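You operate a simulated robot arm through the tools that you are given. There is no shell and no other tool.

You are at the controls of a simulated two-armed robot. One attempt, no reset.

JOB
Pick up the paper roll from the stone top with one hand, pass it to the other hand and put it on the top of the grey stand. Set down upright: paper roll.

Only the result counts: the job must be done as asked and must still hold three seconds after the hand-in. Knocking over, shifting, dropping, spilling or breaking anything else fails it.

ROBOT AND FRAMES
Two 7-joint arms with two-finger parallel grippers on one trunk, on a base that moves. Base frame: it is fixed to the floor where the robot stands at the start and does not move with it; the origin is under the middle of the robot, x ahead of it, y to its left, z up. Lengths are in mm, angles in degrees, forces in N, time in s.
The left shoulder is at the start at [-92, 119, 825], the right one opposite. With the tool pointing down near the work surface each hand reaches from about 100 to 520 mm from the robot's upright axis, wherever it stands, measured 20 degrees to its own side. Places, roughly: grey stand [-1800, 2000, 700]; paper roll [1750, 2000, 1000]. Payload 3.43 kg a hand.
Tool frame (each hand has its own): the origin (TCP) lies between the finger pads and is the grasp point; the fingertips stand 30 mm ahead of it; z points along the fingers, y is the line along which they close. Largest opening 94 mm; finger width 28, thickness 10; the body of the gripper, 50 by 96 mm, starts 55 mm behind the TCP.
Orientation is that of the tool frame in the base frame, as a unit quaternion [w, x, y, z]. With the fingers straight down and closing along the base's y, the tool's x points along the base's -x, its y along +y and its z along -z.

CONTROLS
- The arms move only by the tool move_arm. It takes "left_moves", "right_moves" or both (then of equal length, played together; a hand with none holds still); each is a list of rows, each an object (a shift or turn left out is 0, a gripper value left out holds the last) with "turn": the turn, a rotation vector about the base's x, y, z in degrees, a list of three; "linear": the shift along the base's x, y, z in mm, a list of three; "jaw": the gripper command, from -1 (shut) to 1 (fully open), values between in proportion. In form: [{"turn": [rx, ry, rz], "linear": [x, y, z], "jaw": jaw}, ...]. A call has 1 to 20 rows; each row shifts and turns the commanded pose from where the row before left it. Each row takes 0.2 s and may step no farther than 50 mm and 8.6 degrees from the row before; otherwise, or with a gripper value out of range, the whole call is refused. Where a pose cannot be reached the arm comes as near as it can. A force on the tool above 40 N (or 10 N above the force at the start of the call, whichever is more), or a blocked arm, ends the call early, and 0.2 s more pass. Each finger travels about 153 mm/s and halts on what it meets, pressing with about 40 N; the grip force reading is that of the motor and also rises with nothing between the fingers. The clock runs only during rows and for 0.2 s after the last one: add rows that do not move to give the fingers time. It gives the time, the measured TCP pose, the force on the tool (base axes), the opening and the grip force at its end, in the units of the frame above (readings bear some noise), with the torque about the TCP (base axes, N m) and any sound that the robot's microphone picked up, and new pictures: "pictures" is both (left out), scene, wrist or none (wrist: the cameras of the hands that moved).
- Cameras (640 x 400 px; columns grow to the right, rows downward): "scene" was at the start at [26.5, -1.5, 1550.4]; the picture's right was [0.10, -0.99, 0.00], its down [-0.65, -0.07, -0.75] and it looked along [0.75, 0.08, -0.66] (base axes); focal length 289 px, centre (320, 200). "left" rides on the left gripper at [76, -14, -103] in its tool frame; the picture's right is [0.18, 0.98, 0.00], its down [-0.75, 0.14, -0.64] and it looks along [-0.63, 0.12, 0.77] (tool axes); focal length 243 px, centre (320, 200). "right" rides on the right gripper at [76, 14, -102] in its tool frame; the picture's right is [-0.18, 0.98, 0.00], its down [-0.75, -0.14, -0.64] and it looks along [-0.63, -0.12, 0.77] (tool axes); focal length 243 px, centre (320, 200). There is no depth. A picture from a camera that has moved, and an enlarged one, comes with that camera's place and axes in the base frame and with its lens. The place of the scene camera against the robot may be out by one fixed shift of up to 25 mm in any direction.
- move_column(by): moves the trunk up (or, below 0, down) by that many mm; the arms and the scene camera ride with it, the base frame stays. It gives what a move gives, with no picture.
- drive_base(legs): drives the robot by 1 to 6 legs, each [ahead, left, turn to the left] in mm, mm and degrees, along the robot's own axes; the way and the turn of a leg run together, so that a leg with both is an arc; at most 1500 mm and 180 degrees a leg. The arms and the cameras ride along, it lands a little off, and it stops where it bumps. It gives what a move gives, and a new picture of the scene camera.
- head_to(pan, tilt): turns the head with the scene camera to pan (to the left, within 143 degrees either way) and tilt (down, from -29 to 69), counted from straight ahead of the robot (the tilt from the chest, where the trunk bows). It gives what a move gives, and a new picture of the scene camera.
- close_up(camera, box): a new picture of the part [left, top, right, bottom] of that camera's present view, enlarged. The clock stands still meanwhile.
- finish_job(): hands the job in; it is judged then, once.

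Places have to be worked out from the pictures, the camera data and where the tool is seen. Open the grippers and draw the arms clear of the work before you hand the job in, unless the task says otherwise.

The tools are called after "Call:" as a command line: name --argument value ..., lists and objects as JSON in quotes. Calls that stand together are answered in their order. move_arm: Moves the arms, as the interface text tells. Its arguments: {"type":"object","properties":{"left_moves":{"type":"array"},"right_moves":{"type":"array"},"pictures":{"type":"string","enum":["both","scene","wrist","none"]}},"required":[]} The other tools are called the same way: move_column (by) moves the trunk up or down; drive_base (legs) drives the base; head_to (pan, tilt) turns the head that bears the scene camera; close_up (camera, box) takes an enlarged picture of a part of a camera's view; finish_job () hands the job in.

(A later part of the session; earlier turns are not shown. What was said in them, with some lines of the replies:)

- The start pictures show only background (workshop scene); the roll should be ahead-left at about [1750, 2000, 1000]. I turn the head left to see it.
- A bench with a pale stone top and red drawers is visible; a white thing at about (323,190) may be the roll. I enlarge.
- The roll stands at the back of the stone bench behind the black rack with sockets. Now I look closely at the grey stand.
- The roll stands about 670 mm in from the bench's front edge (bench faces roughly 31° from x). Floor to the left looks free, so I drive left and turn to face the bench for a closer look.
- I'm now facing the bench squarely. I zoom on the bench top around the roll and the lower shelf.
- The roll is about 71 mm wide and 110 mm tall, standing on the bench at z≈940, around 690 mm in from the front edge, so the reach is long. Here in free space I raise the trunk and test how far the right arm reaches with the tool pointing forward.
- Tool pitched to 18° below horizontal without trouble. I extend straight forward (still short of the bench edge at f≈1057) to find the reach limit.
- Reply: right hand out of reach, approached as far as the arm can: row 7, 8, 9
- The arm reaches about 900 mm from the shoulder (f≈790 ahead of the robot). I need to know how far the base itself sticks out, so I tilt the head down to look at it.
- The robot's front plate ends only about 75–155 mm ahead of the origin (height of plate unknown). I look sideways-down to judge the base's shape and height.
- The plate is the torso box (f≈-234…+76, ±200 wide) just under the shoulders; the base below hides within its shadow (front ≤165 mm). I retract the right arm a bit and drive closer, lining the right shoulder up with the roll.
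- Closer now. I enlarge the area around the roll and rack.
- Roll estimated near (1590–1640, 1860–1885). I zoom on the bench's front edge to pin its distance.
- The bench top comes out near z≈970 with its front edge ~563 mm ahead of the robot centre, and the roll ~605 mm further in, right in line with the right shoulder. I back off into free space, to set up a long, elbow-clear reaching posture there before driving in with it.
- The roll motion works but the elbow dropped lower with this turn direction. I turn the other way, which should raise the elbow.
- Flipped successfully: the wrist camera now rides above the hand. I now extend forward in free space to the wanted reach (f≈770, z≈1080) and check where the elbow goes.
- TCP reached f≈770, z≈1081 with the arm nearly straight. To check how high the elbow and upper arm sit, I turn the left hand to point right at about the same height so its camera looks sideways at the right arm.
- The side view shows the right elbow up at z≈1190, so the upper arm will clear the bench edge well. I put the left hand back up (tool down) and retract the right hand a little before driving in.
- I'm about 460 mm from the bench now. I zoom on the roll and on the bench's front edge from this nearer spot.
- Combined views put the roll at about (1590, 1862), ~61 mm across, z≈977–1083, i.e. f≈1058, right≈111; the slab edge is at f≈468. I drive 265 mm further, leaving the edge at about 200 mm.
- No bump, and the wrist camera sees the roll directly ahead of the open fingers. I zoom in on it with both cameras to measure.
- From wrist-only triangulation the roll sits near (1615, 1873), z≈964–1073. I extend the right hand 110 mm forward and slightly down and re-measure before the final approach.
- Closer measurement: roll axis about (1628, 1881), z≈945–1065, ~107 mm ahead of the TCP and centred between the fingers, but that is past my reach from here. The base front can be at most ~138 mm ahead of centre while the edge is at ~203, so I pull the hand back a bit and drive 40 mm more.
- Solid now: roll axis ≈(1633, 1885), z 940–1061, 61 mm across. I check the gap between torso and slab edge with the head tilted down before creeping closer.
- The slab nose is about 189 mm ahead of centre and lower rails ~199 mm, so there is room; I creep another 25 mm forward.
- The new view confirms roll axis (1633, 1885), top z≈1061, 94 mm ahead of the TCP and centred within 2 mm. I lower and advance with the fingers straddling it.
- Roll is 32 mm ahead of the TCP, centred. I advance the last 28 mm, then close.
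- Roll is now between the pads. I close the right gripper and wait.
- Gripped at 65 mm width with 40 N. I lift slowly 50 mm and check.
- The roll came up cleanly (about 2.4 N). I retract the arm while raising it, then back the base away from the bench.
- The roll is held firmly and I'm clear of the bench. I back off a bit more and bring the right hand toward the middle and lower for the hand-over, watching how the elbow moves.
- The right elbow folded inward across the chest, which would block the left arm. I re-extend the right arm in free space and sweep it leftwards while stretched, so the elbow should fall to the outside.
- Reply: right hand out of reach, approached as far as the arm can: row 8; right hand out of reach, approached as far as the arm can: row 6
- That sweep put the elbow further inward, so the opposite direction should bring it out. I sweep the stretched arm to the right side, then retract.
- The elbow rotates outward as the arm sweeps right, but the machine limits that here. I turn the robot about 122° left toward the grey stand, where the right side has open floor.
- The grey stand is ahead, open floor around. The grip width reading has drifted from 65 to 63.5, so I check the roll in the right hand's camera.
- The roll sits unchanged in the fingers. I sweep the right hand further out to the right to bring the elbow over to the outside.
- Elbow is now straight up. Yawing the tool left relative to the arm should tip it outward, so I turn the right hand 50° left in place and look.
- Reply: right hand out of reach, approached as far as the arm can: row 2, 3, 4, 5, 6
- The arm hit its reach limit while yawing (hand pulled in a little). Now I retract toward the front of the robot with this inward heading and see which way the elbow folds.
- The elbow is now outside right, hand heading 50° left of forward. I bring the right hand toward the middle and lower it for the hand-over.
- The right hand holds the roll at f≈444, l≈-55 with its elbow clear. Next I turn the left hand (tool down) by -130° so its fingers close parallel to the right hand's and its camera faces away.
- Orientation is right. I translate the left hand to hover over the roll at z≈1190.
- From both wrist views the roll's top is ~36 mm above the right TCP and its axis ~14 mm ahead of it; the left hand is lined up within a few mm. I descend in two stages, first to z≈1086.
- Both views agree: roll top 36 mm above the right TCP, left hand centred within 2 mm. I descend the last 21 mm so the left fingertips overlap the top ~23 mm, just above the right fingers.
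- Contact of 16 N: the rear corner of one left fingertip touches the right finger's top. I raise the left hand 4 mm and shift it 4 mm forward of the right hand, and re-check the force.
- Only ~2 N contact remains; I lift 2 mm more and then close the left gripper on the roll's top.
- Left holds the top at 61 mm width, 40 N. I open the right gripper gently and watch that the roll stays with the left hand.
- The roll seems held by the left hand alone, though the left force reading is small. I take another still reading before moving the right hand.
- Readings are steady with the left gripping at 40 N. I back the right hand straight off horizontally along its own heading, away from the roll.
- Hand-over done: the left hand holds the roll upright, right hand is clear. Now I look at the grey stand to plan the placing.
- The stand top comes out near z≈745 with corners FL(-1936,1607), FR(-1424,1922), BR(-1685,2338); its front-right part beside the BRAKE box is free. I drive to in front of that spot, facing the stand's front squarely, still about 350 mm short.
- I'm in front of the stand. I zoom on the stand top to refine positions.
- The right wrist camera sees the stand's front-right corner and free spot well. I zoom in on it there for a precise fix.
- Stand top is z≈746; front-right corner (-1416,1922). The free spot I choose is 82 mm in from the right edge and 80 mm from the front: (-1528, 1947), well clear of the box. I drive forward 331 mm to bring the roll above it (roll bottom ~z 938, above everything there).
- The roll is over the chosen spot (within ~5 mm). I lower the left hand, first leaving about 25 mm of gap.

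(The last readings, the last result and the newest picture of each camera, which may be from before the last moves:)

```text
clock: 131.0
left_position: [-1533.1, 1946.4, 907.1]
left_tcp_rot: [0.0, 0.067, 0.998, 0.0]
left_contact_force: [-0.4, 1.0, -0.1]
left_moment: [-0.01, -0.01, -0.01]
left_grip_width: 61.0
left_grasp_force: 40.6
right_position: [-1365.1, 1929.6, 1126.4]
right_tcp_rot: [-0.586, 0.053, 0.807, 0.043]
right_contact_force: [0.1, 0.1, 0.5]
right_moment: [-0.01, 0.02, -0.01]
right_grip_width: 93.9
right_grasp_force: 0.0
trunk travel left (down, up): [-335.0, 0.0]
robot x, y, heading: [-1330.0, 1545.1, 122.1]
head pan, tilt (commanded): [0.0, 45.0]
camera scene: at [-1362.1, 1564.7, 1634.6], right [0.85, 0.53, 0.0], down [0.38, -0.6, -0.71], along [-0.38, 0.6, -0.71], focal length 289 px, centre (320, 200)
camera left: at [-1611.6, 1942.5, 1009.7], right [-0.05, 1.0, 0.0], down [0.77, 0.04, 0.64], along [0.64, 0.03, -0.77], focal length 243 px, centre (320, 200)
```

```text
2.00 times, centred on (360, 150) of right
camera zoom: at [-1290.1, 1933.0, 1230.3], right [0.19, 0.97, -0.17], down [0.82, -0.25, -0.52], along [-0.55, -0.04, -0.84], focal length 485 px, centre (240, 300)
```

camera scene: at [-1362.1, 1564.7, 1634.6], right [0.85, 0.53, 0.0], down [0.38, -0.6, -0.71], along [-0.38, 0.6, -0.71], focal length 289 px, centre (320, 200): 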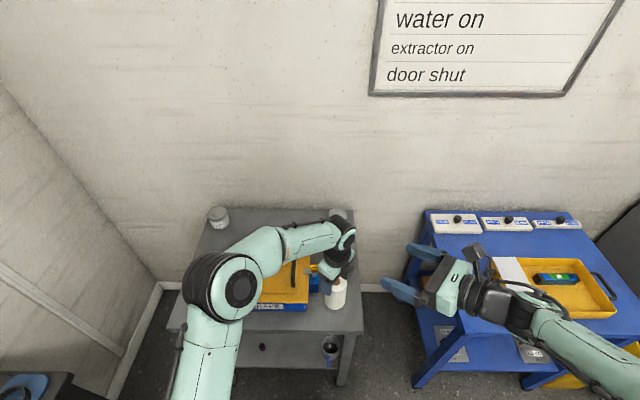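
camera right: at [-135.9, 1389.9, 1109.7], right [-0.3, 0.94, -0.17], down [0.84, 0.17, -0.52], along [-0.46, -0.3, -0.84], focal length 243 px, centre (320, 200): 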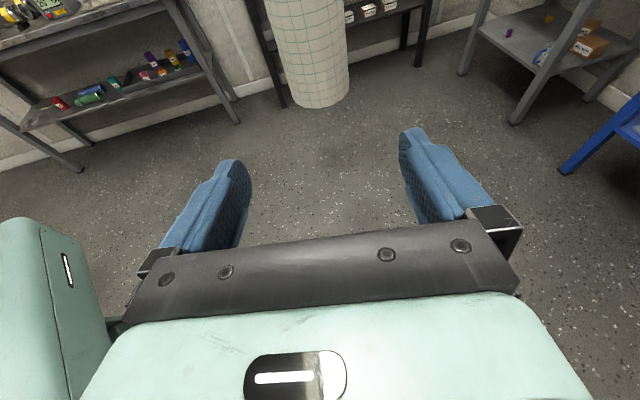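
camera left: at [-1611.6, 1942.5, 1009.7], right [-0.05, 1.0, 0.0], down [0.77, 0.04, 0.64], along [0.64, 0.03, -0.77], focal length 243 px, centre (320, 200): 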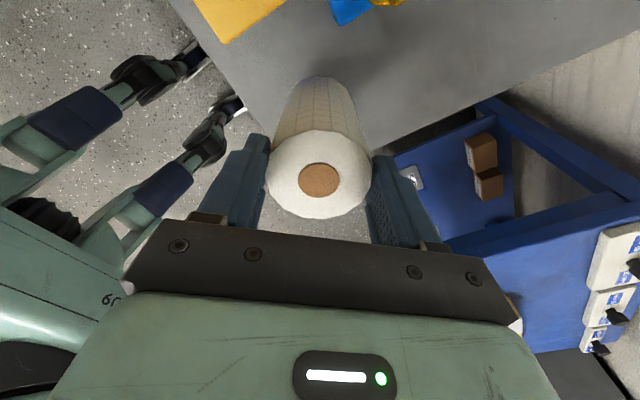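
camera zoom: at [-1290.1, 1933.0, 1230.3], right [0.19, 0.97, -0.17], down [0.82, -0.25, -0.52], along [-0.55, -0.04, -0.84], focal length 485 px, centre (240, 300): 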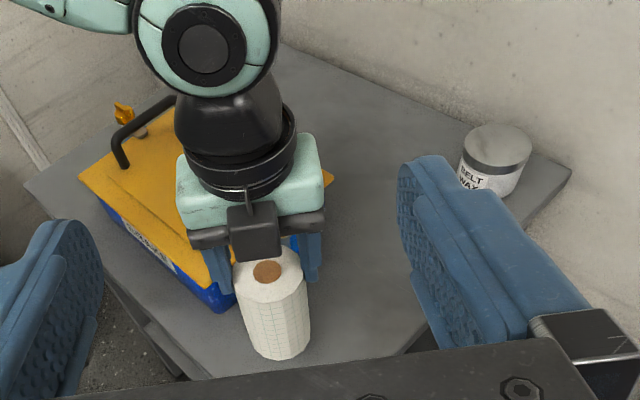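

Roll hangs upright about 20–25 mm above the stand at the intended spot. I lower 14 mm, then continue in small steps watching the force.

Call:
move_arm --left_moves '[{"linear": [0, 0, -5]}, {"linear": [0, 0, -5]}, {"linear": [0, 0, -4]}, {"linear": [0, 0, 0]}]' --pictures "none"

Call:
close_up --camera "right" --box '[260, 130, 420, 230]'

```text
clock: 132.0
left_position: [-1531.4, 1949.0, 891.8]
left_tcp_rot: [0.0, 0.067, 0.998, 0.001]
left_contact_force: [-1.3, -0.5, 0.0]
left_moment: [0.01, 0.0, 0.0]
left_grip_width: 61.0
left_grasp_force: 39.9
right_position: [-1365.6, 1929.5, 1126.1]
right_tcp_rot: [-0.586, 0.053, 0.807, 0.043]
right_contact_force: [0.5, 0.4, 0.0]
right_moment: [0.0, 0.01, 0.02]
right_grip_width: 94.0
right_grasp_force: 0.0
trunk travel left (down, up): [-335.0, 0.0]
robot x, y, heading: [-1331.8, 1544.5, 122.4]
head pan, tilt (commanded): [0.0, 45.0]
```

```text
4.00 times, centred on (340, 180) of right
camera zoom: at [-1290.1, 1933.0, 1230.3], right [0.19, 0.97, -0.17], down [0.82, -0.25, -0.52], along [-0.55, -0.04, -0.84], focal length 970 px, centre (240, 280)
```

zoom: 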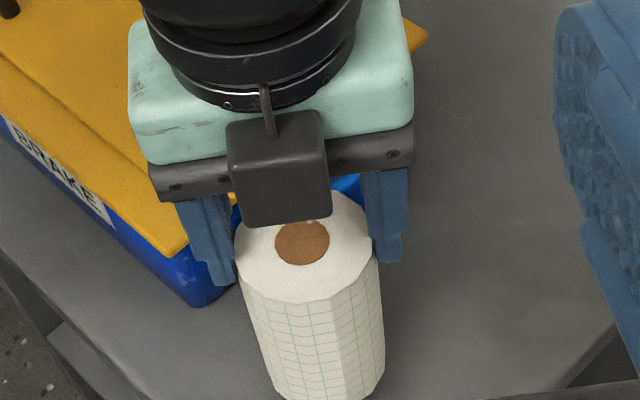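

Still no contact; I keep lowering in small steps.

Call:
move_arm --left_moves '[{"linear": [0, 0, -3]}, {"linear": [0, 0, -3]}, {"linear": [0, 0, 0]}]' --pictures "none"

Call:
move_arm --left_moves '[{"linear": [0, 0, -2]}, {"linear": [0, 0, 0]}]' --pictures "none"

```text
clock: 132.8
left_position: [-1531.5, 1947.0, 885.8]
left_tcp_rot: [0.0, 0.067, 0.998, 0.0]
left_contact_force: [0.3, 0.0, -0.7]
left_moment: [0.02, 0.0, -0.03]
left_grip_width: 60.9
left_grasp_force: 40.4
right_position: [-1365.0, 1930.6, 1126.2]
right_tcp_rot: [-0.588, 0.053, 0.806, 0.043]
right_contact_force: [0.6, 0.7, 0.0]
right_moment: [0.03, -0.04, -0.01]
right_grip_width: 93.9
right_grasp_force: 0.0
trunk travel left (down, up): [-335.0, 0.0]
robot x, y, heading: [-1326.4, 1542.5, 122.4]
head pan, tilt (commanded): [0.0, 45.0]
```

```text
clock: 133.4
left_position: [-1532.2, 1948.3, 882.8]
left_tcp_rot: [-0.001, 0.069, 0.998, 0.0]
left_contact_force: [-0.1, 0.5, -0.3]
left_moment: [-0.02, 0.04, 0.01]
left_grip_width: 60.8
left_grasp_force: 39.9
right_position: [-1365.2, 1930.2, 1126.6]
right_tcp_rot: [-0.587, 0.053, 0.807, 0.043]
right_contact_force: [-0.2, 0.0, 0.6]
right_moment: [-0.01, -0.02, -0.01]
right_grip_width: 94.2
right_grasp_force: 0.1
trunk travel left (down, up): [-335.0, 0.0]
robot x, y, heading: [-1327.6, 1543.7, 122.3]
head pan, tilt (commanded): [0.0, 45.0]
```

No force yet at z≈883; I continue in 2 mm steps.

Call:
move_arm --left_moves '[{"linear": [0, 0, -2]}, {"linear": [0, 0, 0]}]' --pictures "none"

Call:
move_arm --left_moves '[{"linear": [0, 0, -2]}, {"linear": [0, 0, 0]}]' --pictures "none"

Call:
close_up --camera "right" --box '[260, 150, 420, 250]'

```text
clock: 134.0
left_position: [-1532.6, 1948.1, 881.6]
left_tcp_rot: [0.0, 0.068, 0.998, 0.0]
left_contact_force: [0.1, 0.3, 1.0]
left_moment: [-0.03, 0.0, 0.0]
left_grip_width: 61.0
left_grasp_force: 39.6
right_position: [-1364.6, 1929.6, 1125.1]
right_tcp_rot: [-0.587, 0.053, 0.807, 0.044]
right_contact_force: [0.3, 0.2, -1.0]
right_moment: [-0.01, 0.01, 0.0]
right_grip_width: 94.1
right_grasp_force: 0.0
trunk travel left (down, up): [-335.0, 0.0]
robot x, y, heading: [-1331.0, 1541.9, 122.3]
head pan, tilt (commanded): [0.0, 45.0]
```

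```text
clock: 134.6
left_position: [-1532.7, 1947.7, 879.0]
left_tcp_rot: [0.0, 0.068, 0.998, 0.0]
left_contact_force: [-1.0, 0.2, 0.4]
left_moment: [0.0, 0.02, -0.01]
left_grip_width: 60.6
left_grasp_force: 40.4
right_position: [-1364.5, 1929.2, 1126.2]
right_tcp_rot: [-0.587, 0.052, 0.806, 0.043]
right_contact_force: [-0.2, -0.4, -0.1]
right_moment: [0.04, 0.0, 0.01]
right_grip_width: 94.0
right_grasp_force: 0.1
trunk travel left (down, up): [-335.0, 0.0]
robot x, y, heading: [-1327.4, 1546.2, 122.3]
head pan, tilt (commanded): [0.0, 45.0]
```

```text
4.00 times, centred on (340, 200) of right
camera zoom: at [-1290.1, 1933.0, 1230.3], right [0.19, 0.97, -0.17], down [0.82, -0.25, -0.52], along [-0.55, -0.04, -0.84], focal length 970 px, centre (240, 200)
```

zoom: 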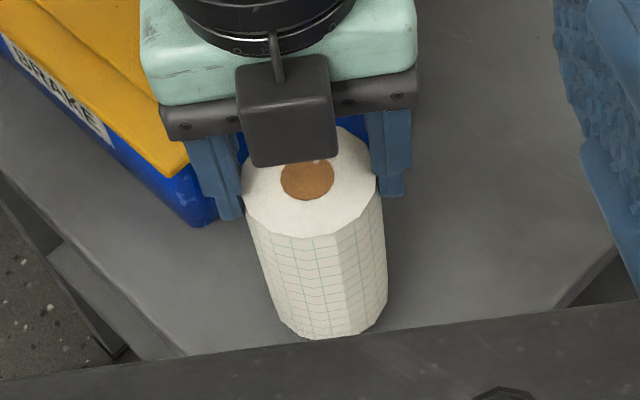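

Bottom is visually at about stand level, but no force yet. I continue carefully in 1.5–2 mm steps.

Call:
move_arm --left_moves '[{"linear": [0, 0, -2]}, {"linear": [0, 0, 0]}]' --pictures "none"

Call:
move_arm --left_moves '[{"linear": [0, 0, -2]}, {"linear": [0, 0, 0]}]' --pictures "none"

```text
clock: 135.2
left_position: [-1532.1, 1947.9, 878.6]
left_tcp_rot: [0.0, 0.068, 0.998, 0.0]
left_contact_force: [0.6, -0.8, 0.6]
left_moment: [-0.01, 0.03, 0.02]
left_grip_width: 60.6
left_grasp_force: 40.1
right_position: [-1364.7, 1929.9, 1126.3]
right_tcp_rot: [-0.587, 0.053, 0.807, 0.044]
right_contact_force: [-0.5, 0.6, -0.7]
right_moment: [-0.02, 0.04, 0.03]
right_grip_width: 93.8
right_grasp_force: 0.0
trunk travel left (down, up): [-335.0, 0.0]
robot x, y, heading: [-1328.8, 1542.2, 122.4]
head pan, tilt (commanded): [0.0, 45.0]
```

```text
clock: 135.8
left_position: [-1532.2, 1948.1, 876.3]
left_tcp_rot: [0.0, 0.066, 0.998, 0.0]
left_contact_force: [-0.1, -0.3, 1.0]
left_moment: [-0.03, -0.02, -0.01]
left_grip_width: 61.0
left_grasp_force: 40.2
right_position: [-1364.8, 1930.2, 1125.6]
right_tcp_rot: [-0.587, 0.052, 0.807, 0.043]
right_contact_force: [0.2, 0.2, -0.7]
right_moment: [0.02, 0.02, -0.01]
right_grip_width: 94.0
right_grasp_force: 0.1
trunk travel left (down, up): [-335.0, 0.0]
robot x, y, heading: [-1328.4, 1544.9, 122.2]
head pan, tilt (commanded): [0.0, 45.0]
```

Call:
move_arm --left_moves '[{"linear": [0, 0, -2]}, {"linear": [0, 0, 0]}]' --pictures "none"

Call:
move_arm --left_moves '[{"linear": [0, 0, -2]}, {"linear": [0, 0, 0]}]' --pictures "scene"

Call:
close_up --camera "scene" --box '[280, 230, 400, 305]'

```text
clock: 136.4
left_position: [-1532.5, 1948.5, 873.9]
left_tcp_rot: [0.0, 0.068, 0.998, 0.0]
left_contact_force: [-0.5, -0.3, -0.1]
left_moment: [-0.01, -0.01, 0.05]
left_grip_width: 60.9
left_grasp_force: 39.8
right_position: [-1364.8, 1929.7, 1125.7]
right_tcp_rot: [-0.588, 0.052, 0.806, 0.042]
right_contact_force: [0.3, -0.5, -0.3]
right_moment: [-0.04, -0.03, -0.03]
right_grip_width: 93.9
right_grasp_force: 0.1
trunk travel left (down, up): [-335.0, 0.0]
robot x, y, heading: [-1324.2, 1543.3, 122.2]
head pan, tilt (commanded): [0.0, 45.0]
```

```text
clock: 137.0
left_position: [-1531.1, 1948.4, 872.5]
left_tcp_rot: [-0.001, 0.068, 0.998, 0.001]
left_contact_force: [0.4, -0.4, 0.0]
left_moment: [-0.02, 0.03, 0.0]
left_grip_width: 60.9
left_grasp_force: 40.0
right_position: [-1363.7, 1929.9, 1127.7]
right_tcp_rot: [-0.587, 0.052, 0.807, 0.043]
right_contact_force: [1.2, -0.5, 0.3]
right_moment: [-0.03, 0.03, -0.01]
right_grip_width: 93.5
right_grasp_force: 0.1
trunk travel left (down, up): [-335.0, 0.0]
robot x, y, heading: [-1326.4, 1542.5, 122.2]
head pan, tilt (commanded): [0.0, 45.0]
camera scene: at [-1362.1, 1564.7, 1634.6], right [0.85, 0.53, 0.0], down [0.38, -0.6, -0.71], along [-0.38, 0.6, -0.71], focal length 289 px, centre (320, 200)
```

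scene: 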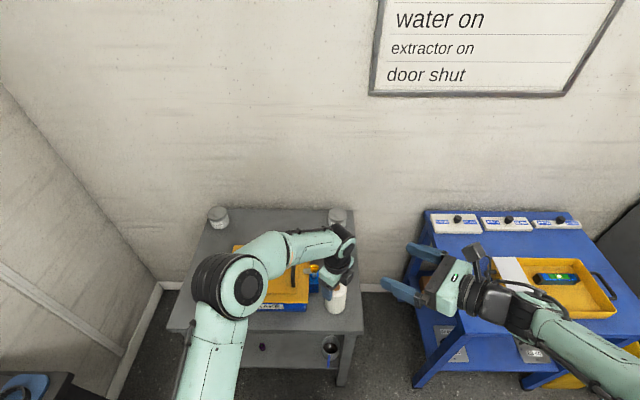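

```text
5.33 times, centred on (340, 268) of scene
camera zoom: at [-1362.1, 1564.7, 1634.6], right [0.85, 0.53, 0.0], down [0.38, -0.6, -0.71], along [-0.38, 0.6, -0.71], focal length 1539 px, centre (213, -160)
```

zoom: 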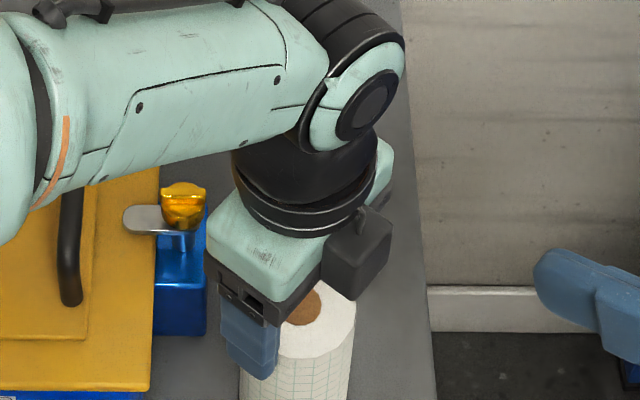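

I zoom lower on the roll's bottom and on a possible contact shadow.

Call:
close_up --camera "scene" --box '[296, 275, 376, 325]'

Call:
close_up --camera "right" --box '[270, 160, 390, 235]'

```text
8.00 times, centred on (336, 300) of scene
camera zoom: at [-1362.1, 1564.7, 1634.6], right [0.85, 0.53, 0.0], down [0.38, -0.6, -0.71], along [-0.38, 0.6, -0.71], focal length 2309 px, centre (192, -600)
```

zoom: 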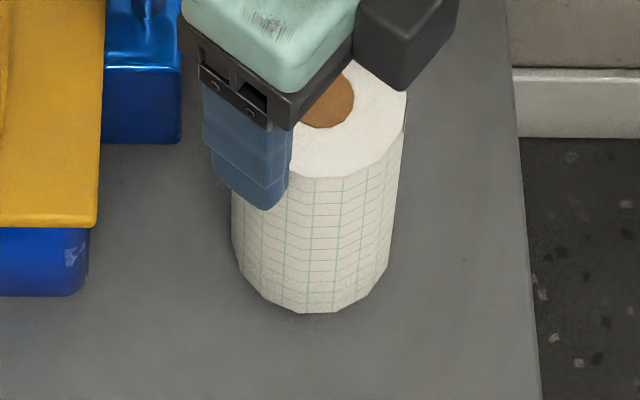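

```text
5.33 times, centred on (330, 198) of right
camera zoom: at [-1290.1, 1933.0, 1230.3], right [0.19, 0.97, -0.17], down [0.82, -0.25, -0.52], along [-0.55, -0.04, -0.84], focal length 1294 px, centre (267, 213)
```

zoom: 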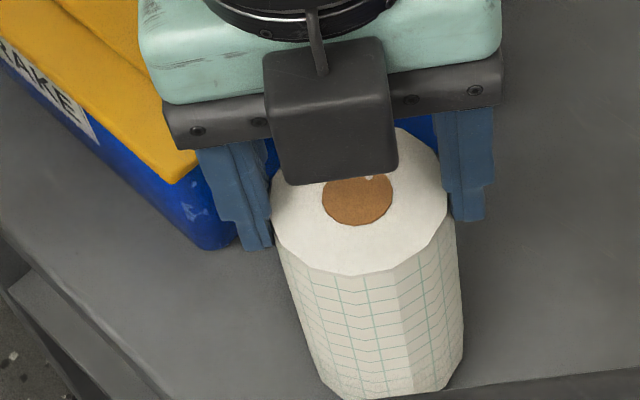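

The roll's base is very near the surface (contact shadow showing). I keep stepping down until force registers.

Call:
move_arm --left_moves '[{"linear": [0, 0, -2]}, {"linear": [0, 0, 0]}]' --pictures "none"

Call:
move_arm --left_moves '[{"linear": [0, 0, -2]}, {"linear": [0, 0, 0]}]' --pictures "none"

```text
clock: 137.6
left_position: [-1530.9, 1948.8, 870.3]
left_tcp_rot: [-0.001, 0.068, 0.998, 0.0]
left_contact_force: [1.0, -0.1, 0.4]
left_moment: [0.02, -0.02, -0.01]
left_grip_width: 60.8
left_grasp_force: 40.6
right_position: [-1365.8, 1929.7, 1125.8]
right_tcp_rot: [-0.588, 0.052, 0.806, 0.043]
right_contact_force: [0.0, -0.3, 0.0]
right_moment: [-0.01, 0.0, 0.0]
right_grip_width: 94.1
right_grasp_force: 0.1
trunk travel left (down, up): [-335.0, 0.0]
robot x, y, heading: [-1327.6, 1546.5, 122.5]
head pan, tilt (commanded): [0.0, 45.0]
```

```text
clock: 138.2
left_position: [-1532.0, 1948.9, 868.3]
left_tcp_rot: [0.0, 0.068, 0.998, 0.0]
left_contact_force: [0.4, 0.0, -0.1]
left_moment: [-0.03, -0.01, 0.0]
left_grip_width: 61.0
left_grasp_force: 40.5
right_position: [-1365.5, 1929.5, 1125.5]
right_tcp_rot: [-0.587, 0.052, 0.807, 0.042]
right_contact_force: [0.2, -0.5, 0.9]
right_moment: [-0.03, -0.02, 0.02]
right_grip_width: 94.0
right_grasp_force: 0.0
trunk travel left (down, up): [-335.0, 0.0]
robot x, y, heading: [-1327.3, 1540.5, 122.0]
head pan, tilt (commanded): [0.0, 45.0]
```

Still no force; I check in the left camera whether the roll has shifted in the fingers.

Call:
close_up --camera "left" --box '[160, 50, 480, 250]'

Call:
close_up --camera "scene" --box '[296, 275, 376, 325]'

Call:
close_up --camera "right" --box '[270, 160, 390, 235]'

```text
2.00 times, centred on (320, 150) of left
camera zoom: at [-1611.0, 1945.0, 971.0], right [-0.05, 1.0, 0.0], down [0.77, 0.04, 0.64], along [0.64, 0.03, -0.77], focal length 485 px, centre (320, 300)
```

zoom: 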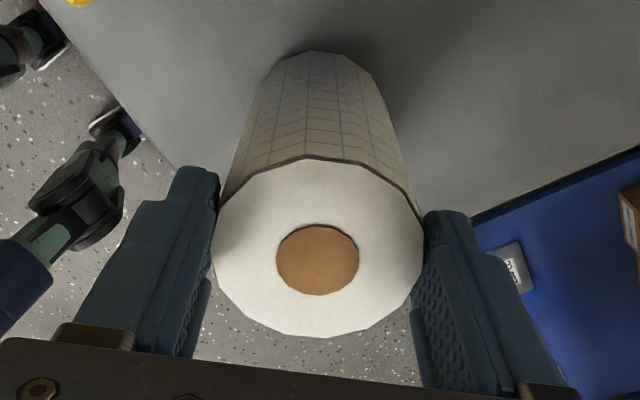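

```text
8.00 times, centred on (336, 300) of scene
camera zoom: at [-1362.1, 1564.7, 1634.6], right [0.85, 0.53, 0.0], down [0.38, -0.6, -0.71], along [-0.38, 0.6, -0.71], focal length 2309 px, centre (192, -600)
```

zoom: 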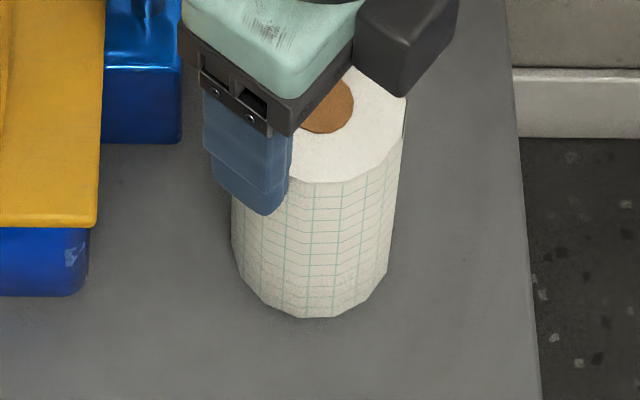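

```text
5.33 times, centred on (330, 198) of right
camera zoom: at [-1290.1, 1933.0, 1230.3], right [0.19, 0.97, -0.17], down [0.82, -0.25, -0.52], along [-0.55, -0.04, -0.84], focal length 1294 px, centre (267, 213)
```

zoom: 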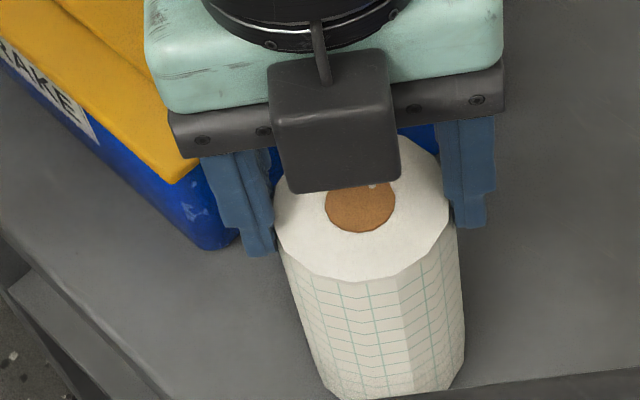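

The roll is unmoved in the fingers and still going down with the hand, so there is still a gap. I continue down in small steps.

Call:
move_arm --left_moves '[{"linear": [0, 0, -2]}, {"linear": [0, 0, 0]}, {"linear": [0, 0, -2]}, {"linear": [0, 0, 0]}]' --pictures "none"

Call:
close_up --camera "scene" --box '[296, 275, 376, 325]'

```text
clock: 139.2
left_position: [-1532.6, 1948.2, 864.6]
left_tcp_rot: [0.0, 0.067, 0.998, 0.0]
left_contact_force: [-0.3, 0.4, -1.0]
left_moment: [0.0, 0.01, 0.01]
left_grip_width: 60.8
left_grasp_force: 40.2
right_position: [-1365.4, 1929.0, 1126.2]
right_tcp_rot: [-0.587, 0.052, 0.807, 0.043]
right_contact_force: [-0.2, -1.1, 0.7]
right_moment: [0.0, 0.0, 0.0]
right_grip_width: 94.0
right_grasp_force: 0.1
trunk travel left (down, up): [-335.0, 0.0]
robot x, y, heading: [-1330.7, 1544.3, 122.0]
head pan, tilt (commanded): [0.0, 45.0]
```

```text
8.00 times, centred on (336, 300) of scene
camera zoom: at [-1362.1, 1564.7, 1634.6], right [0.85, 0.53, 0.0], down [0.38, -0.6, -0.71], along [-0.38, 0.6, -0.71], focal length 2309 px, centre (192, -600)
```

zoom: 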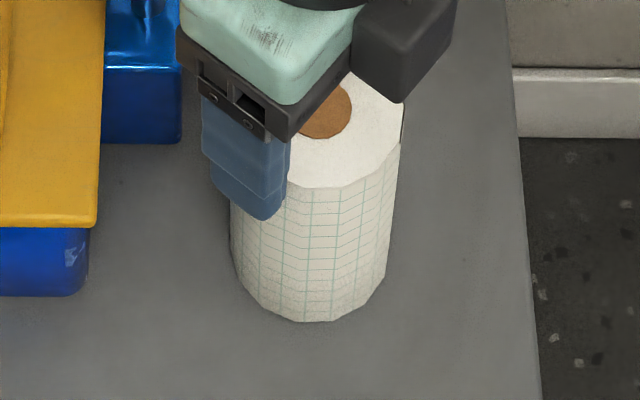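

Call:
move_arm --left_moves '[{"linear": [0, 0, -2]}, {"linear": [0, 0, 0]}]' --pictures "none"

Call:
move_arm --left_moves '[{"linear": [0, 0, -2]}, {"linear": [0, 0, 0]}]' --pictures "none"

Call:
close_up --camera "scene" --box '[296, 275, 376, 325]'

```text
clock: 139.8
left_position: [-1532.2, 1948.5, 863.0]
left_tcp_rot: [0.0, 0.068, 0.998, 0.001]
left_contact_force: [-0.2, -0.9, -0.4]
left_moment: [-0.01, 0.02, -0.04]
left_grip_width: 60.8
left_grasp_force: 39.8
right_position: [-1365.2, 1930.7, 1125.8]
right_tcp_rot: [-0.587, 0.053, 0.807, 0.043]
right_contact_force: [0.1, 0.0, -0.1]
right_moment: [-0.01, -0.02, 0.04]
right_grip_width: 94.2
right_grasp_force: 0.2
trunk travel left (down, up): [-335.0, 0.0]
robot x, y, heading: [-1330.6, 1543.0, 122.3]
head pan, tilt (commanded): [0.0, 45.0]
```

```text
clock: 140.4
left_position: [-1532.4, 1948.7, 862.0]
left_tcp_rot: [0.0, 0.067, 0.998, 0.001]
left_contact_force: [0.3, -3.3, 12.0]
left_moment: [-0.52, 0.26, 0.04]
left_grip_width: 60.8
left_grasp_force: 40.0
right_position: [-1364.0, 1929.8, 1126.0]
right_tcp_rot: [-0.587, 0.052, 0.807, 0.044]
right_contact_force: [0.4, -0.1, 0.1]
right_moment: [0.02, 0.05, -0.01]
right_grip_width: 93.9
right_grasp_force: 0.2
trunk travel left (down, up): [-335.0, 0.0]
robot x, y, heading: [-1328.5, 1543.4, 122.2]
head pan, tilt (commanded): [0.0, 45.0]
```

```text
8.00 times, centred on (336, 300) of scene
camera zoom: at [-1361.4, 1563.3, 1634.7], right [0.85, 0.53, 0.0], down [0.38, -0.6, -0.71], along [-0.38, 0.6, -0.71], focal length 2309 px, centre (192, -600)
```

zoom: 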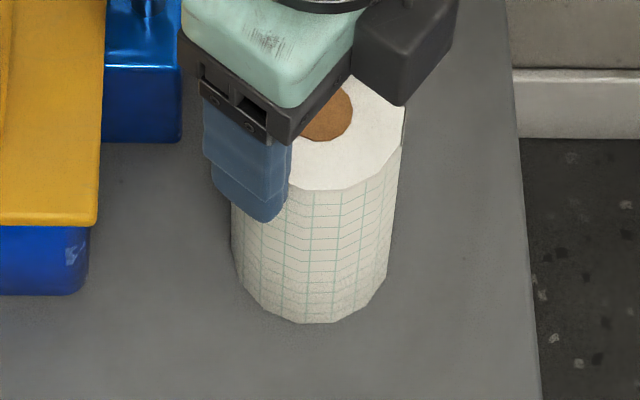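

Contact: +12 N, the roll's bottom rim touches the stand (TCP z≈862). I ease up slightly to lower the preload before releasing.

Call:
move_arm --left_moves '[{"linear": [0, 0, 0.8]}, {"linear": [0, 0, 0]}]' --pictures "none"

```text
clock: 141.0
left_position: [-1532.2, 1947.2, 862.2]
left_tcp_rot: [0.0, 0.069, 0.998, 0.001]
left_contact_force: [0.5, -2.7, 13.3]
left_moment: [-0.33, 0.41, 0.06]
left_grip_width: 60.7
left_grasp_force: 40.2
right_position: [-1364.2, 1929.6, 1127.7]
right_tcp_rot: [-0.587, 0.052, 0.807, 0.043]
right_contact_force: [0.3, 0.9, 0.1]
right_moment: [0.01, -0.02, 0.0]
right_grip_width: 94.0
right_grasp_force: 0.1
trunk travel left (down, up): [-335.0, 0.0]
robot x, y, heading: [-1328.5, 1541.6, 122.0]
head pan, tilt (commanded): [0.0, 45.0]
```

Call:
move_arm --left_moves '[{"linear": [0, 0, 1]}, {"linear": [0, 0, 0]}]' --pictures "none"

```text
clock: 141.6
left_position: [-1531.0, 1948.1, 861.7]
left_tcp_rot: [0.0, 0.069, 0.998, 0.0]
left_contact_force: [-2.4, -0.4, 6.2]
left_moment: [-0.01, 0.46, 0.02]
left_grip_width: 61.0
left_grasp_force: 40.5
right_position: [-1365.8, 1929.0, 1125.6]
right_tcp_rot: [-0.587, 0.052, 0.807, 0.042]
right_contact_force: [0.0, -0.8, -0.4]
right_moment: [-0.01, -0.01, -0.01]
right_grip_width: 94.0
right_grasp_force: 0.0
trunk travel left (down, up): [-335.0, 0.0]
robot x, y, heading: [-1330.6, 1544.8, 122.1]
head pan, tilt (commanded): [0.0, 45.0]
```

Preload is down to ~6 N. I open the left gripper gradually and look.

Call:
move_arm --left_moves '[{"jaw": 0.32}, {"jaw": 0.35}, {"jaw": 0.4}, {"jaw": 0.5}, {"jaw": 0.7}, {"jaw": 1}, {"jaw": 1}, {"jaw": 1}]' --pictures "both"

Call:
close_up --camera "scene" --box '[296, 275, 376, 325]'

Call:
close_up --camera "right" --box '[260, 130, 420, 230]'

```text
clock: 143.4
left_position: [-1530.8, 1948.7, 862.1]
left_tcp_rot: [0.0, 0.068, 0.998, 0.0]
left_contact_force: [1.5, 0.2, 2.0]
left_moment: [0.03, -0.03, -0.01]
left_grip_width: 94.1
left_grasp_force: 0.0
right_position: [-1365.7, 1929.3, 1125.1]
right_tcp_rot: [-0.587, 0.053, 0.807, 0.044]
right_contact_force: [0.5, 0.7, 0.0]
right_moment: [-0.02, 0.0, -0.04]
right_grip_width: 94.0
right_grasp_force: 0.1
trunk travel left (down, up): [-335.0, 0.0]
robot x, y, heading: [-1323.6, 1543.5, 122.1]
head pan, tilt (commanded): [0.0, 45.0]
camera scene: at [-1362.0, 1564.6, 1634.6], right [0.85, 0.53, 0.0], down [0.38, -0.6, -0.71], along [-0.38, 0.6, -0.71], focal length 289 px, centre (320, 200)
camera left: at [-1610.5, 1944.6, 965.3], right [-0.05, 1.0, 0.0], down [0.77, 0.04, 0.64], along [0.64, 0.03, -0.77], focal length 243 px, centre (320, 200)
```

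scene: 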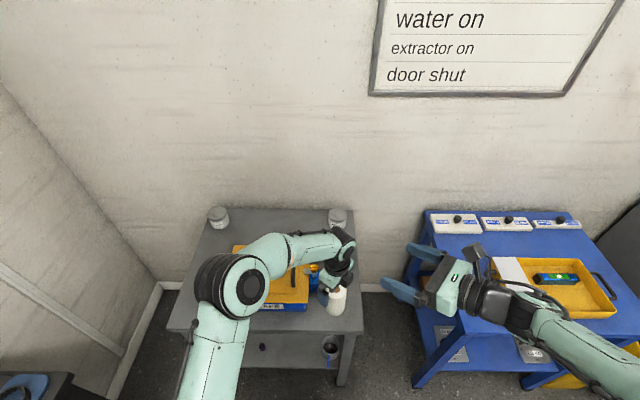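
left: 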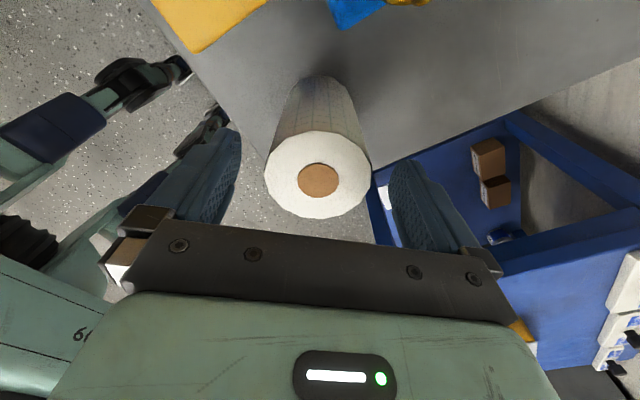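

```text
8.00 times, centred on (336, 300) of scene
camera zoom: at [-1362.0, 1564.6, 1634.6], right [0.85, 0.53, 0.0], down [0.38, -0.6, -0.71], along [-0.38, 0.6, -0.71], focal length 2309 px, centre (192, -600)
```

zoom: 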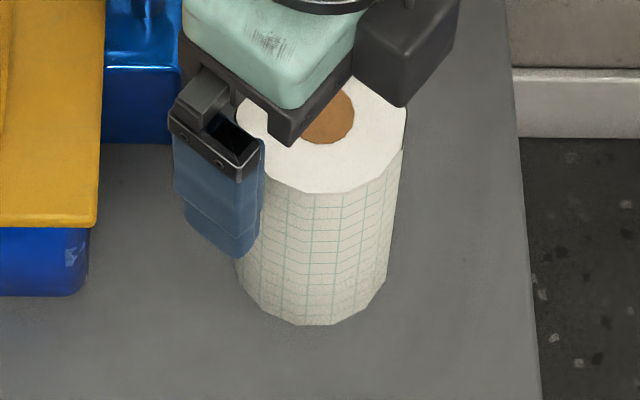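

```text
4.00 times, centred on (340, 180) of right
camera zoom: at [-1290.0, 1932.9, 1230.3], right [0.19, 0.97, -0.17], down [0.82, -0.25, -0.52], along [-0.55, -0.04, -0.84], focal length 970 px, centre (240, 280)
```

zoom: 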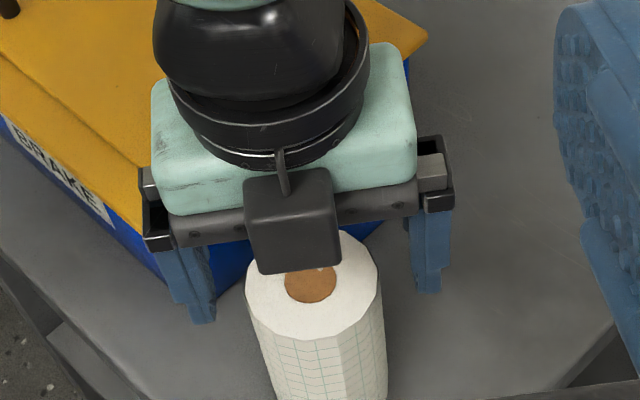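

The roll stands free with fingers open on both sides. I lift the left hand straight up.

Call:
move_arm --left_moves '[{"linear": [0, 0, 6]}, {"linear": [0, 0, 10]}, {"linear": [0, 0, 14]}, {"linear": [0, 0, 20]}, {"linear": [0, 0, 30]}, {"linear": [0, 0, 30]}, {"linear": [0, 0, 30]}, {"linear": [0, 0, 30]}, {"linear": [0, 0, 30]}]' --pictures "both"

Call:
close_up --camera "scene" --box '[260, 230, 400, 318]'

Call:
close_up --camera "right" --box '[200, 50, 520, 250]'

```text
clock: 145.4
left_position: [-1531.1, 1946.5, 1063.1]
left_tcp_rot: [0.001, 0.068, 0.998, 0.0]
left_contact_force: [-0.6, -1.2, -0.7]
left_moment: [-0.01, 0.0, 0.01]
left_grip_width: 94.1
left_grasp_force: 0.0
right_position: [-1364.6, 1929.8, 1126.2]
right_tcp_rot: [-0.586, 0.052, 0.807, 0.043]
right_contact_force: [0.2, 0.1, 0.3]
right_moment: [-0.03, 0.01, -0.02]
right_grip_width: 94.1
right_grasp_force: 0.2
trunk travel left (down, up): [-335.0, 0.0]
robot x, y, heading: [-1328.5, 1542.7, 122.3]
head pan, tilt (commanded): [0.0, 45.0]
camera scene: at [-1361.8, 1564.5, 1634.6], right [0.85, 0.53, 0.0], down [0.38, -0.6, -0.71], along [-0.38, 0.6, -0.71], focal length 289 px, centre (320, 200)
camera left: at [-1610.9, 1943.6, 1166.1], right [-0.05, 1.0, 0.0], down [0.77, 0.04, 0.64], along [0.64, 0.03, -0.77], focal length 243 px, centre (320, 200)
```

scene: 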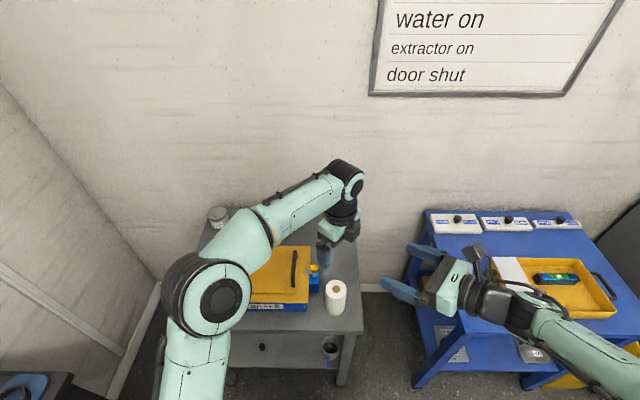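
left: 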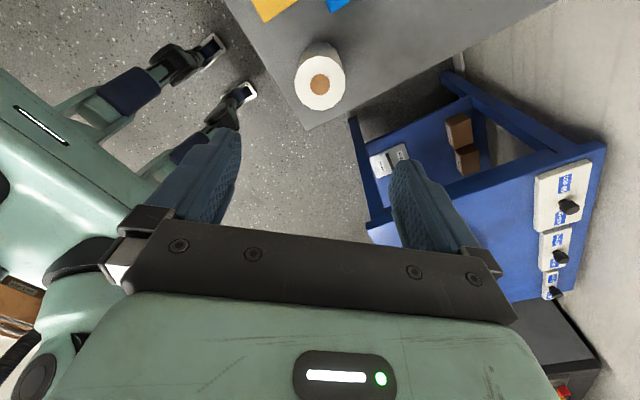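

```text
4.55 times, centred on (330, 274) of scene
camera zoom: at [-1361.8, 1564.5, 1634.6], right [0.85, 0.53, 0.0], down [0.38, -0.6, -0.71], along [-0.38, 0.6, -0.71], focal length 1312 px, centre (274, -136)
```

zoom: 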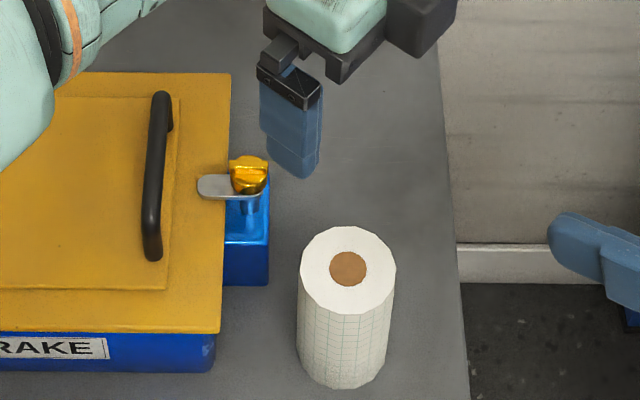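

```text
2.00 times, centred on (360, 150) of right
camera zoom: at [-1289.9, 1932.8, 1230.4], right [0.19, 0.97, -0.17], down [0.82, -0.25, -0.52], along [-0.55, -0.04, -0.84], focal length 485 px, centre (240, 300)
```

zoom: 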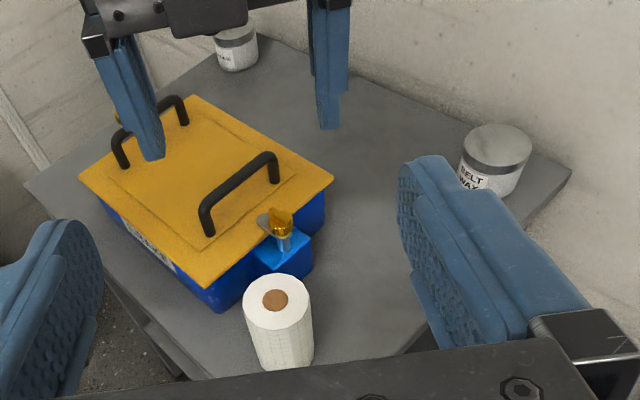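

The roll stands upright on the stand's front-right area, nothing else disturbed. I drive straight back to draw both arms clear and check once more.

Call:
drive_base --legs '[[-450, 0, 0]]'

Call:
head_to --pan -5 --tilt 35

Call:
close_up --camera "scene" --box '[220, 150, 420, 275]'

Call:
close_up --camera "right" --box '[240, 0, 640, 250]'

```text
clock: 148.1
left_position: [-1293.4, 1568.7, 1063.0]
left_tcp_rot: [0.0, 0.07, 0.998, 0.0]
left_contact_force: [-0.3, 0.2, 0.1]
left_moment: [0.01, -0.02, -0.02]
left_grip_width: 93.8
left_grasp_force: 0.1
right_position: [-1127.0, 1550.5, 1125.8]
right_tcp_rot: [-0.587, 0.054, 0.807, 0.044]
right_contact_force: [0.0, 0.4, 0.4]
right_moment: [-0.03, -0.03, -0.02]
right_grip_width: 94.1
right_grasp_force: 0.1
trunk travel left (down, up): [-335.0, 0.0]
robot x, y, heading: [-1089.6, 1166.3, 122.0]
head pan, tilt (commanded): [0.0, 45.0]
camera scene: at [-1124.5, 1185.4, 1634.8], right [0.85, 0.53, 0.0], down [0.37, -0.6, -0.71], along [-0.37, 0.6, -0.71], focal length 289 px, centre (320, 200)
```

scene: 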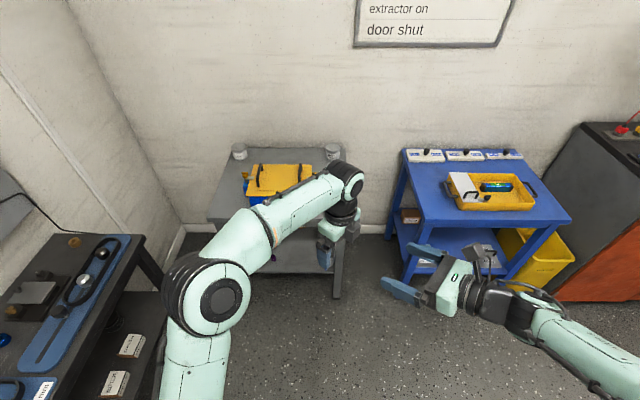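

```text
clock: 148.8
left_position: [-1293.5, 1568.9, 1063.6]
left_tcp_rot: [0.0, 0.07, 0.998, 0.001]
left_contact_force: [-0.6, 0.2, 0.3]
left_moment: [-0.01, 0.02, 0.01]
left_grip_width: 93.9
left_grasp_force: 0.1
right_position: [-1124.1, 1550.7, 1125.0]
right_tcp_rot: [-0.586, 0.053, 0.807, 0.044]
right_contact_force: [-0.3, -0.6, 0.6]
right_moment: [0.0, -0.01, 0.0]
right_grip_width: 94.0
right_grasp_force: 0.0
trunk travel left (down, up): [-335.0, 0.0]
robot x, y, heading: [-1089.7, 1160.7, 121.8]
head pan, tilt (commanded): [-5.0, 35.0]
camera scene: at [-1121.2, 1194.5, 1649.4], right [0.89, 0.45, 0.0], down [0.26, -0.51, -0.82], along [-0.37, 0.73, -0.57], focal length 289 px, centre (320, 200)
```

scene: 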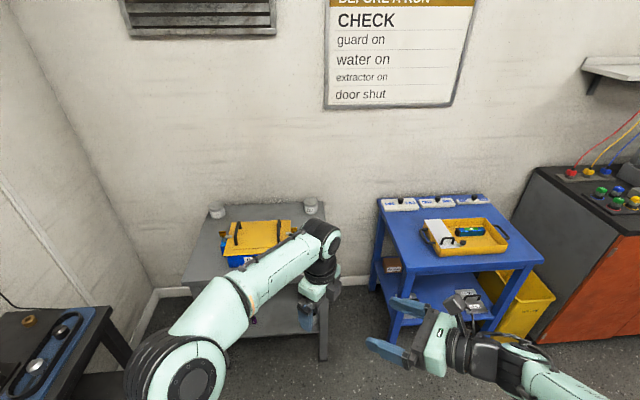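

```text
3.20 times, centred on (320, 212) of scene
camera zoom: at [-1121.2, 1194.5, 1649.4], right [0.89, 0.45, 0.0], down [0.26, -0.51, -0.82], along [-0.37, 0.73, -0.57], focal length 924 px, centre (320, 160)
```

zoom: 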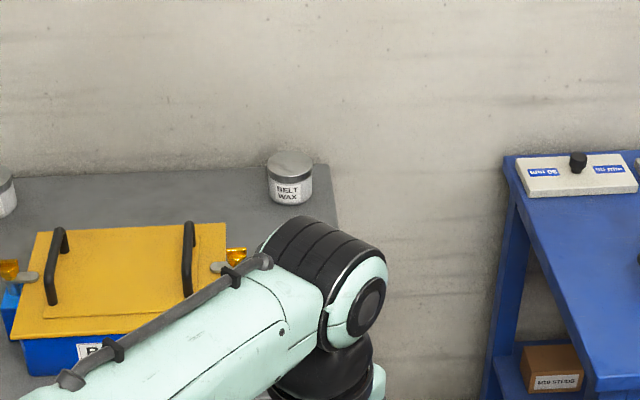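

```text
1.60 times, centred on (440, 125) of right
camera zoom: at [-1050.6, 1553.1, 1230.3], right [0.19, 0.97, -0.17], down [0.82, -0.25, -0.52], along [-0.55, -0.04, -0.84], focal length 388 px, centre (128, 320)
```

zoom: 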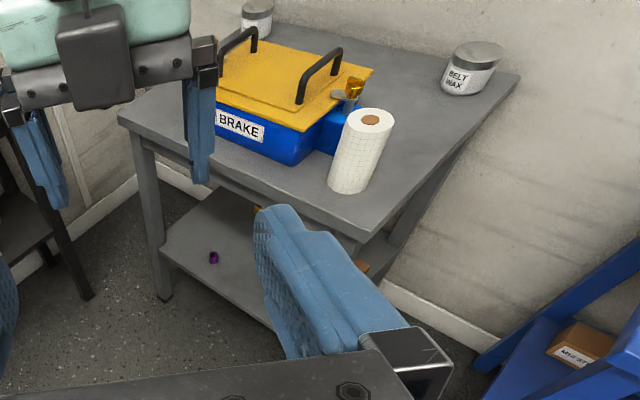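

The roll stands on the stand; arms are clear. One close look to verify it is truly upright and steady.

Call:
close_up --camera "right" --box '[420, 50, 516, 110]'

Call:
move_arm --left_moves '[{"linear": [20, -25, 0]}, {"linear": [20, -25, 0]}, {"linear": [20, -25, 0]}, {"linear": [20, -25, 0]}, {"linear": [0, 0, 0]}, {"linear": [0, 0, 0]}, {"linear": [0, 0, 0]}, {"linear": [0, 0, 0]}, {"linear": [0, 0, 0]}, {"linear": [0, 0, 0]}]' --pictures "scene"

Call:
close_up --camera "right" --box '[420, 50, 516, 110]'

```text
6.67 times, centred on (468, 80) of right
camera zoom: at [-1050.6, 1553.1, 1230.3], right [0.19, 0.97, -0.17], down [0.82, -0.25, -0.52], along [-0.55, -0.04, -0.84], focal length 1618 px, centre (-667, 1000)
```

zoom: 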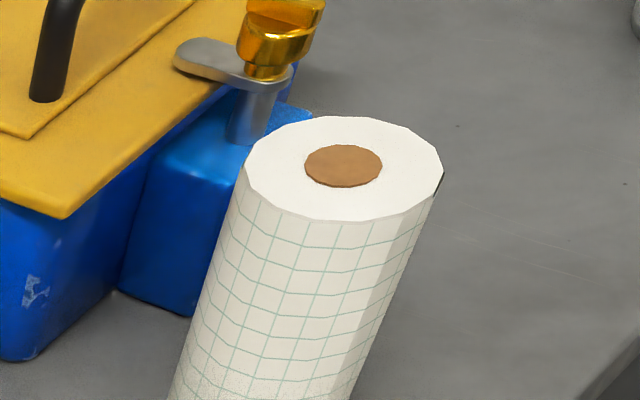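

```text
clock: 151.0
left_position: [-1214.2, 1470.9, 1062.7]
left_tcp_rot: [0.001, 0.069, 0.998, 0.0]
left_contact_force: [-0.2, -1.3, -0.7]
left_moment: [0.01, 0.03, 0.01]
left_grip_width: 94.0
left_grasp_force: 0.1
right_position: [-1125.5, 1550.9, 1125.4]
right_tcp_rot: [-0.587, 0.054, 0.807, 0.044]
right_contact_force: [-0.9, -0.8, 0.7]
right_moment: [0.0, 0.0, -0.01]
right_grip_width: 94.0
right_grasp_force: 0.0
trunk travel left (down, up): [-335.0, 0.0]
robot x, y, heading: [-1086.4, 1164.3, 121.9]
head pan, tilt (commanded): [-5.0, 35.0]
camera scene: at [-1121.3, 1194.7, 1649.4], right [0.89, 0.45, 0.0], down [0.26, -0.51, -0.82], along [-0.37, 0.73, -0.57], focal length 289 px, centre (320, 200)
```

scene: 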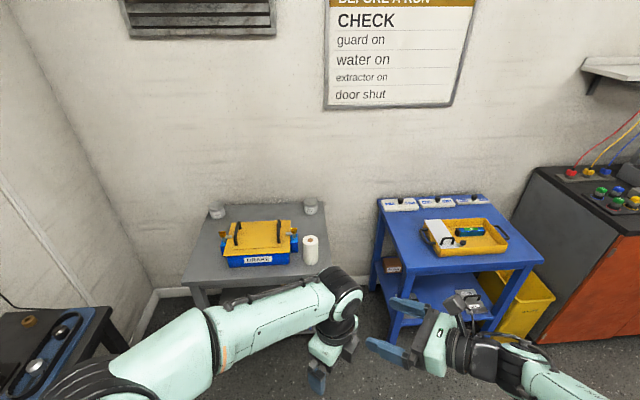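

```text
6.67 times, centred on (468, 80) of right
camera zoom: at [-1050.7, 1553.3, 1230.3], right [0.19, 0.97, -0.17], down [0.82, -0.25, -0.52], along [-0.55, -0.04, -0.84], focal length 1618 px, centre (-667, 1000)
```

zoom: 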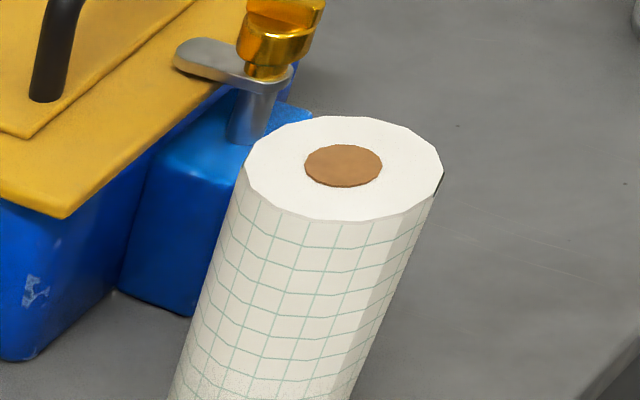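

The roll is motionless and the stand view is now unobstructed; a last enlarged scene view confirms uprightness.

Call:
close_up --camera "scene" --box '[180, 190, 372, 310]'

```text
3.33 times, centred on (276, 250) of scene
camera zoom: at [-1121.3, 1194.7, 1649.4], right [0.89, 0.45, 0.0], down [0.26, -0.51, -0.82], along [-0.37, 0.73, -0.57], focal length 962 px, centre (467, 33)
```

zoom: 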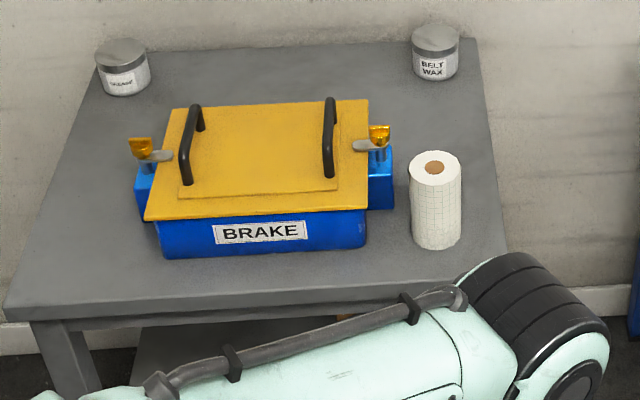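

The roll stands upright on the grey stand with the box and jars where they were. Both grippers are open and clear of the stand, so I hand in the job.

Call:
finish_job

```text
The job is handed in.
```

The paper roll is standing upright on the grey stand, near its front-right corner and clear of the BRAKE box and the jars. I picked it up from the stone top with the right hand and passed it to the left, which set it down.

After release I backed the robot off with both grippers open. The roll showed no movement over about two seconds, and nothing else on the stand had shifted. On the bench, the hand and roll stayed above everything on the way in and out, and the forces stayed near zero.

The job is handed in; no result from the judging has come back yet.
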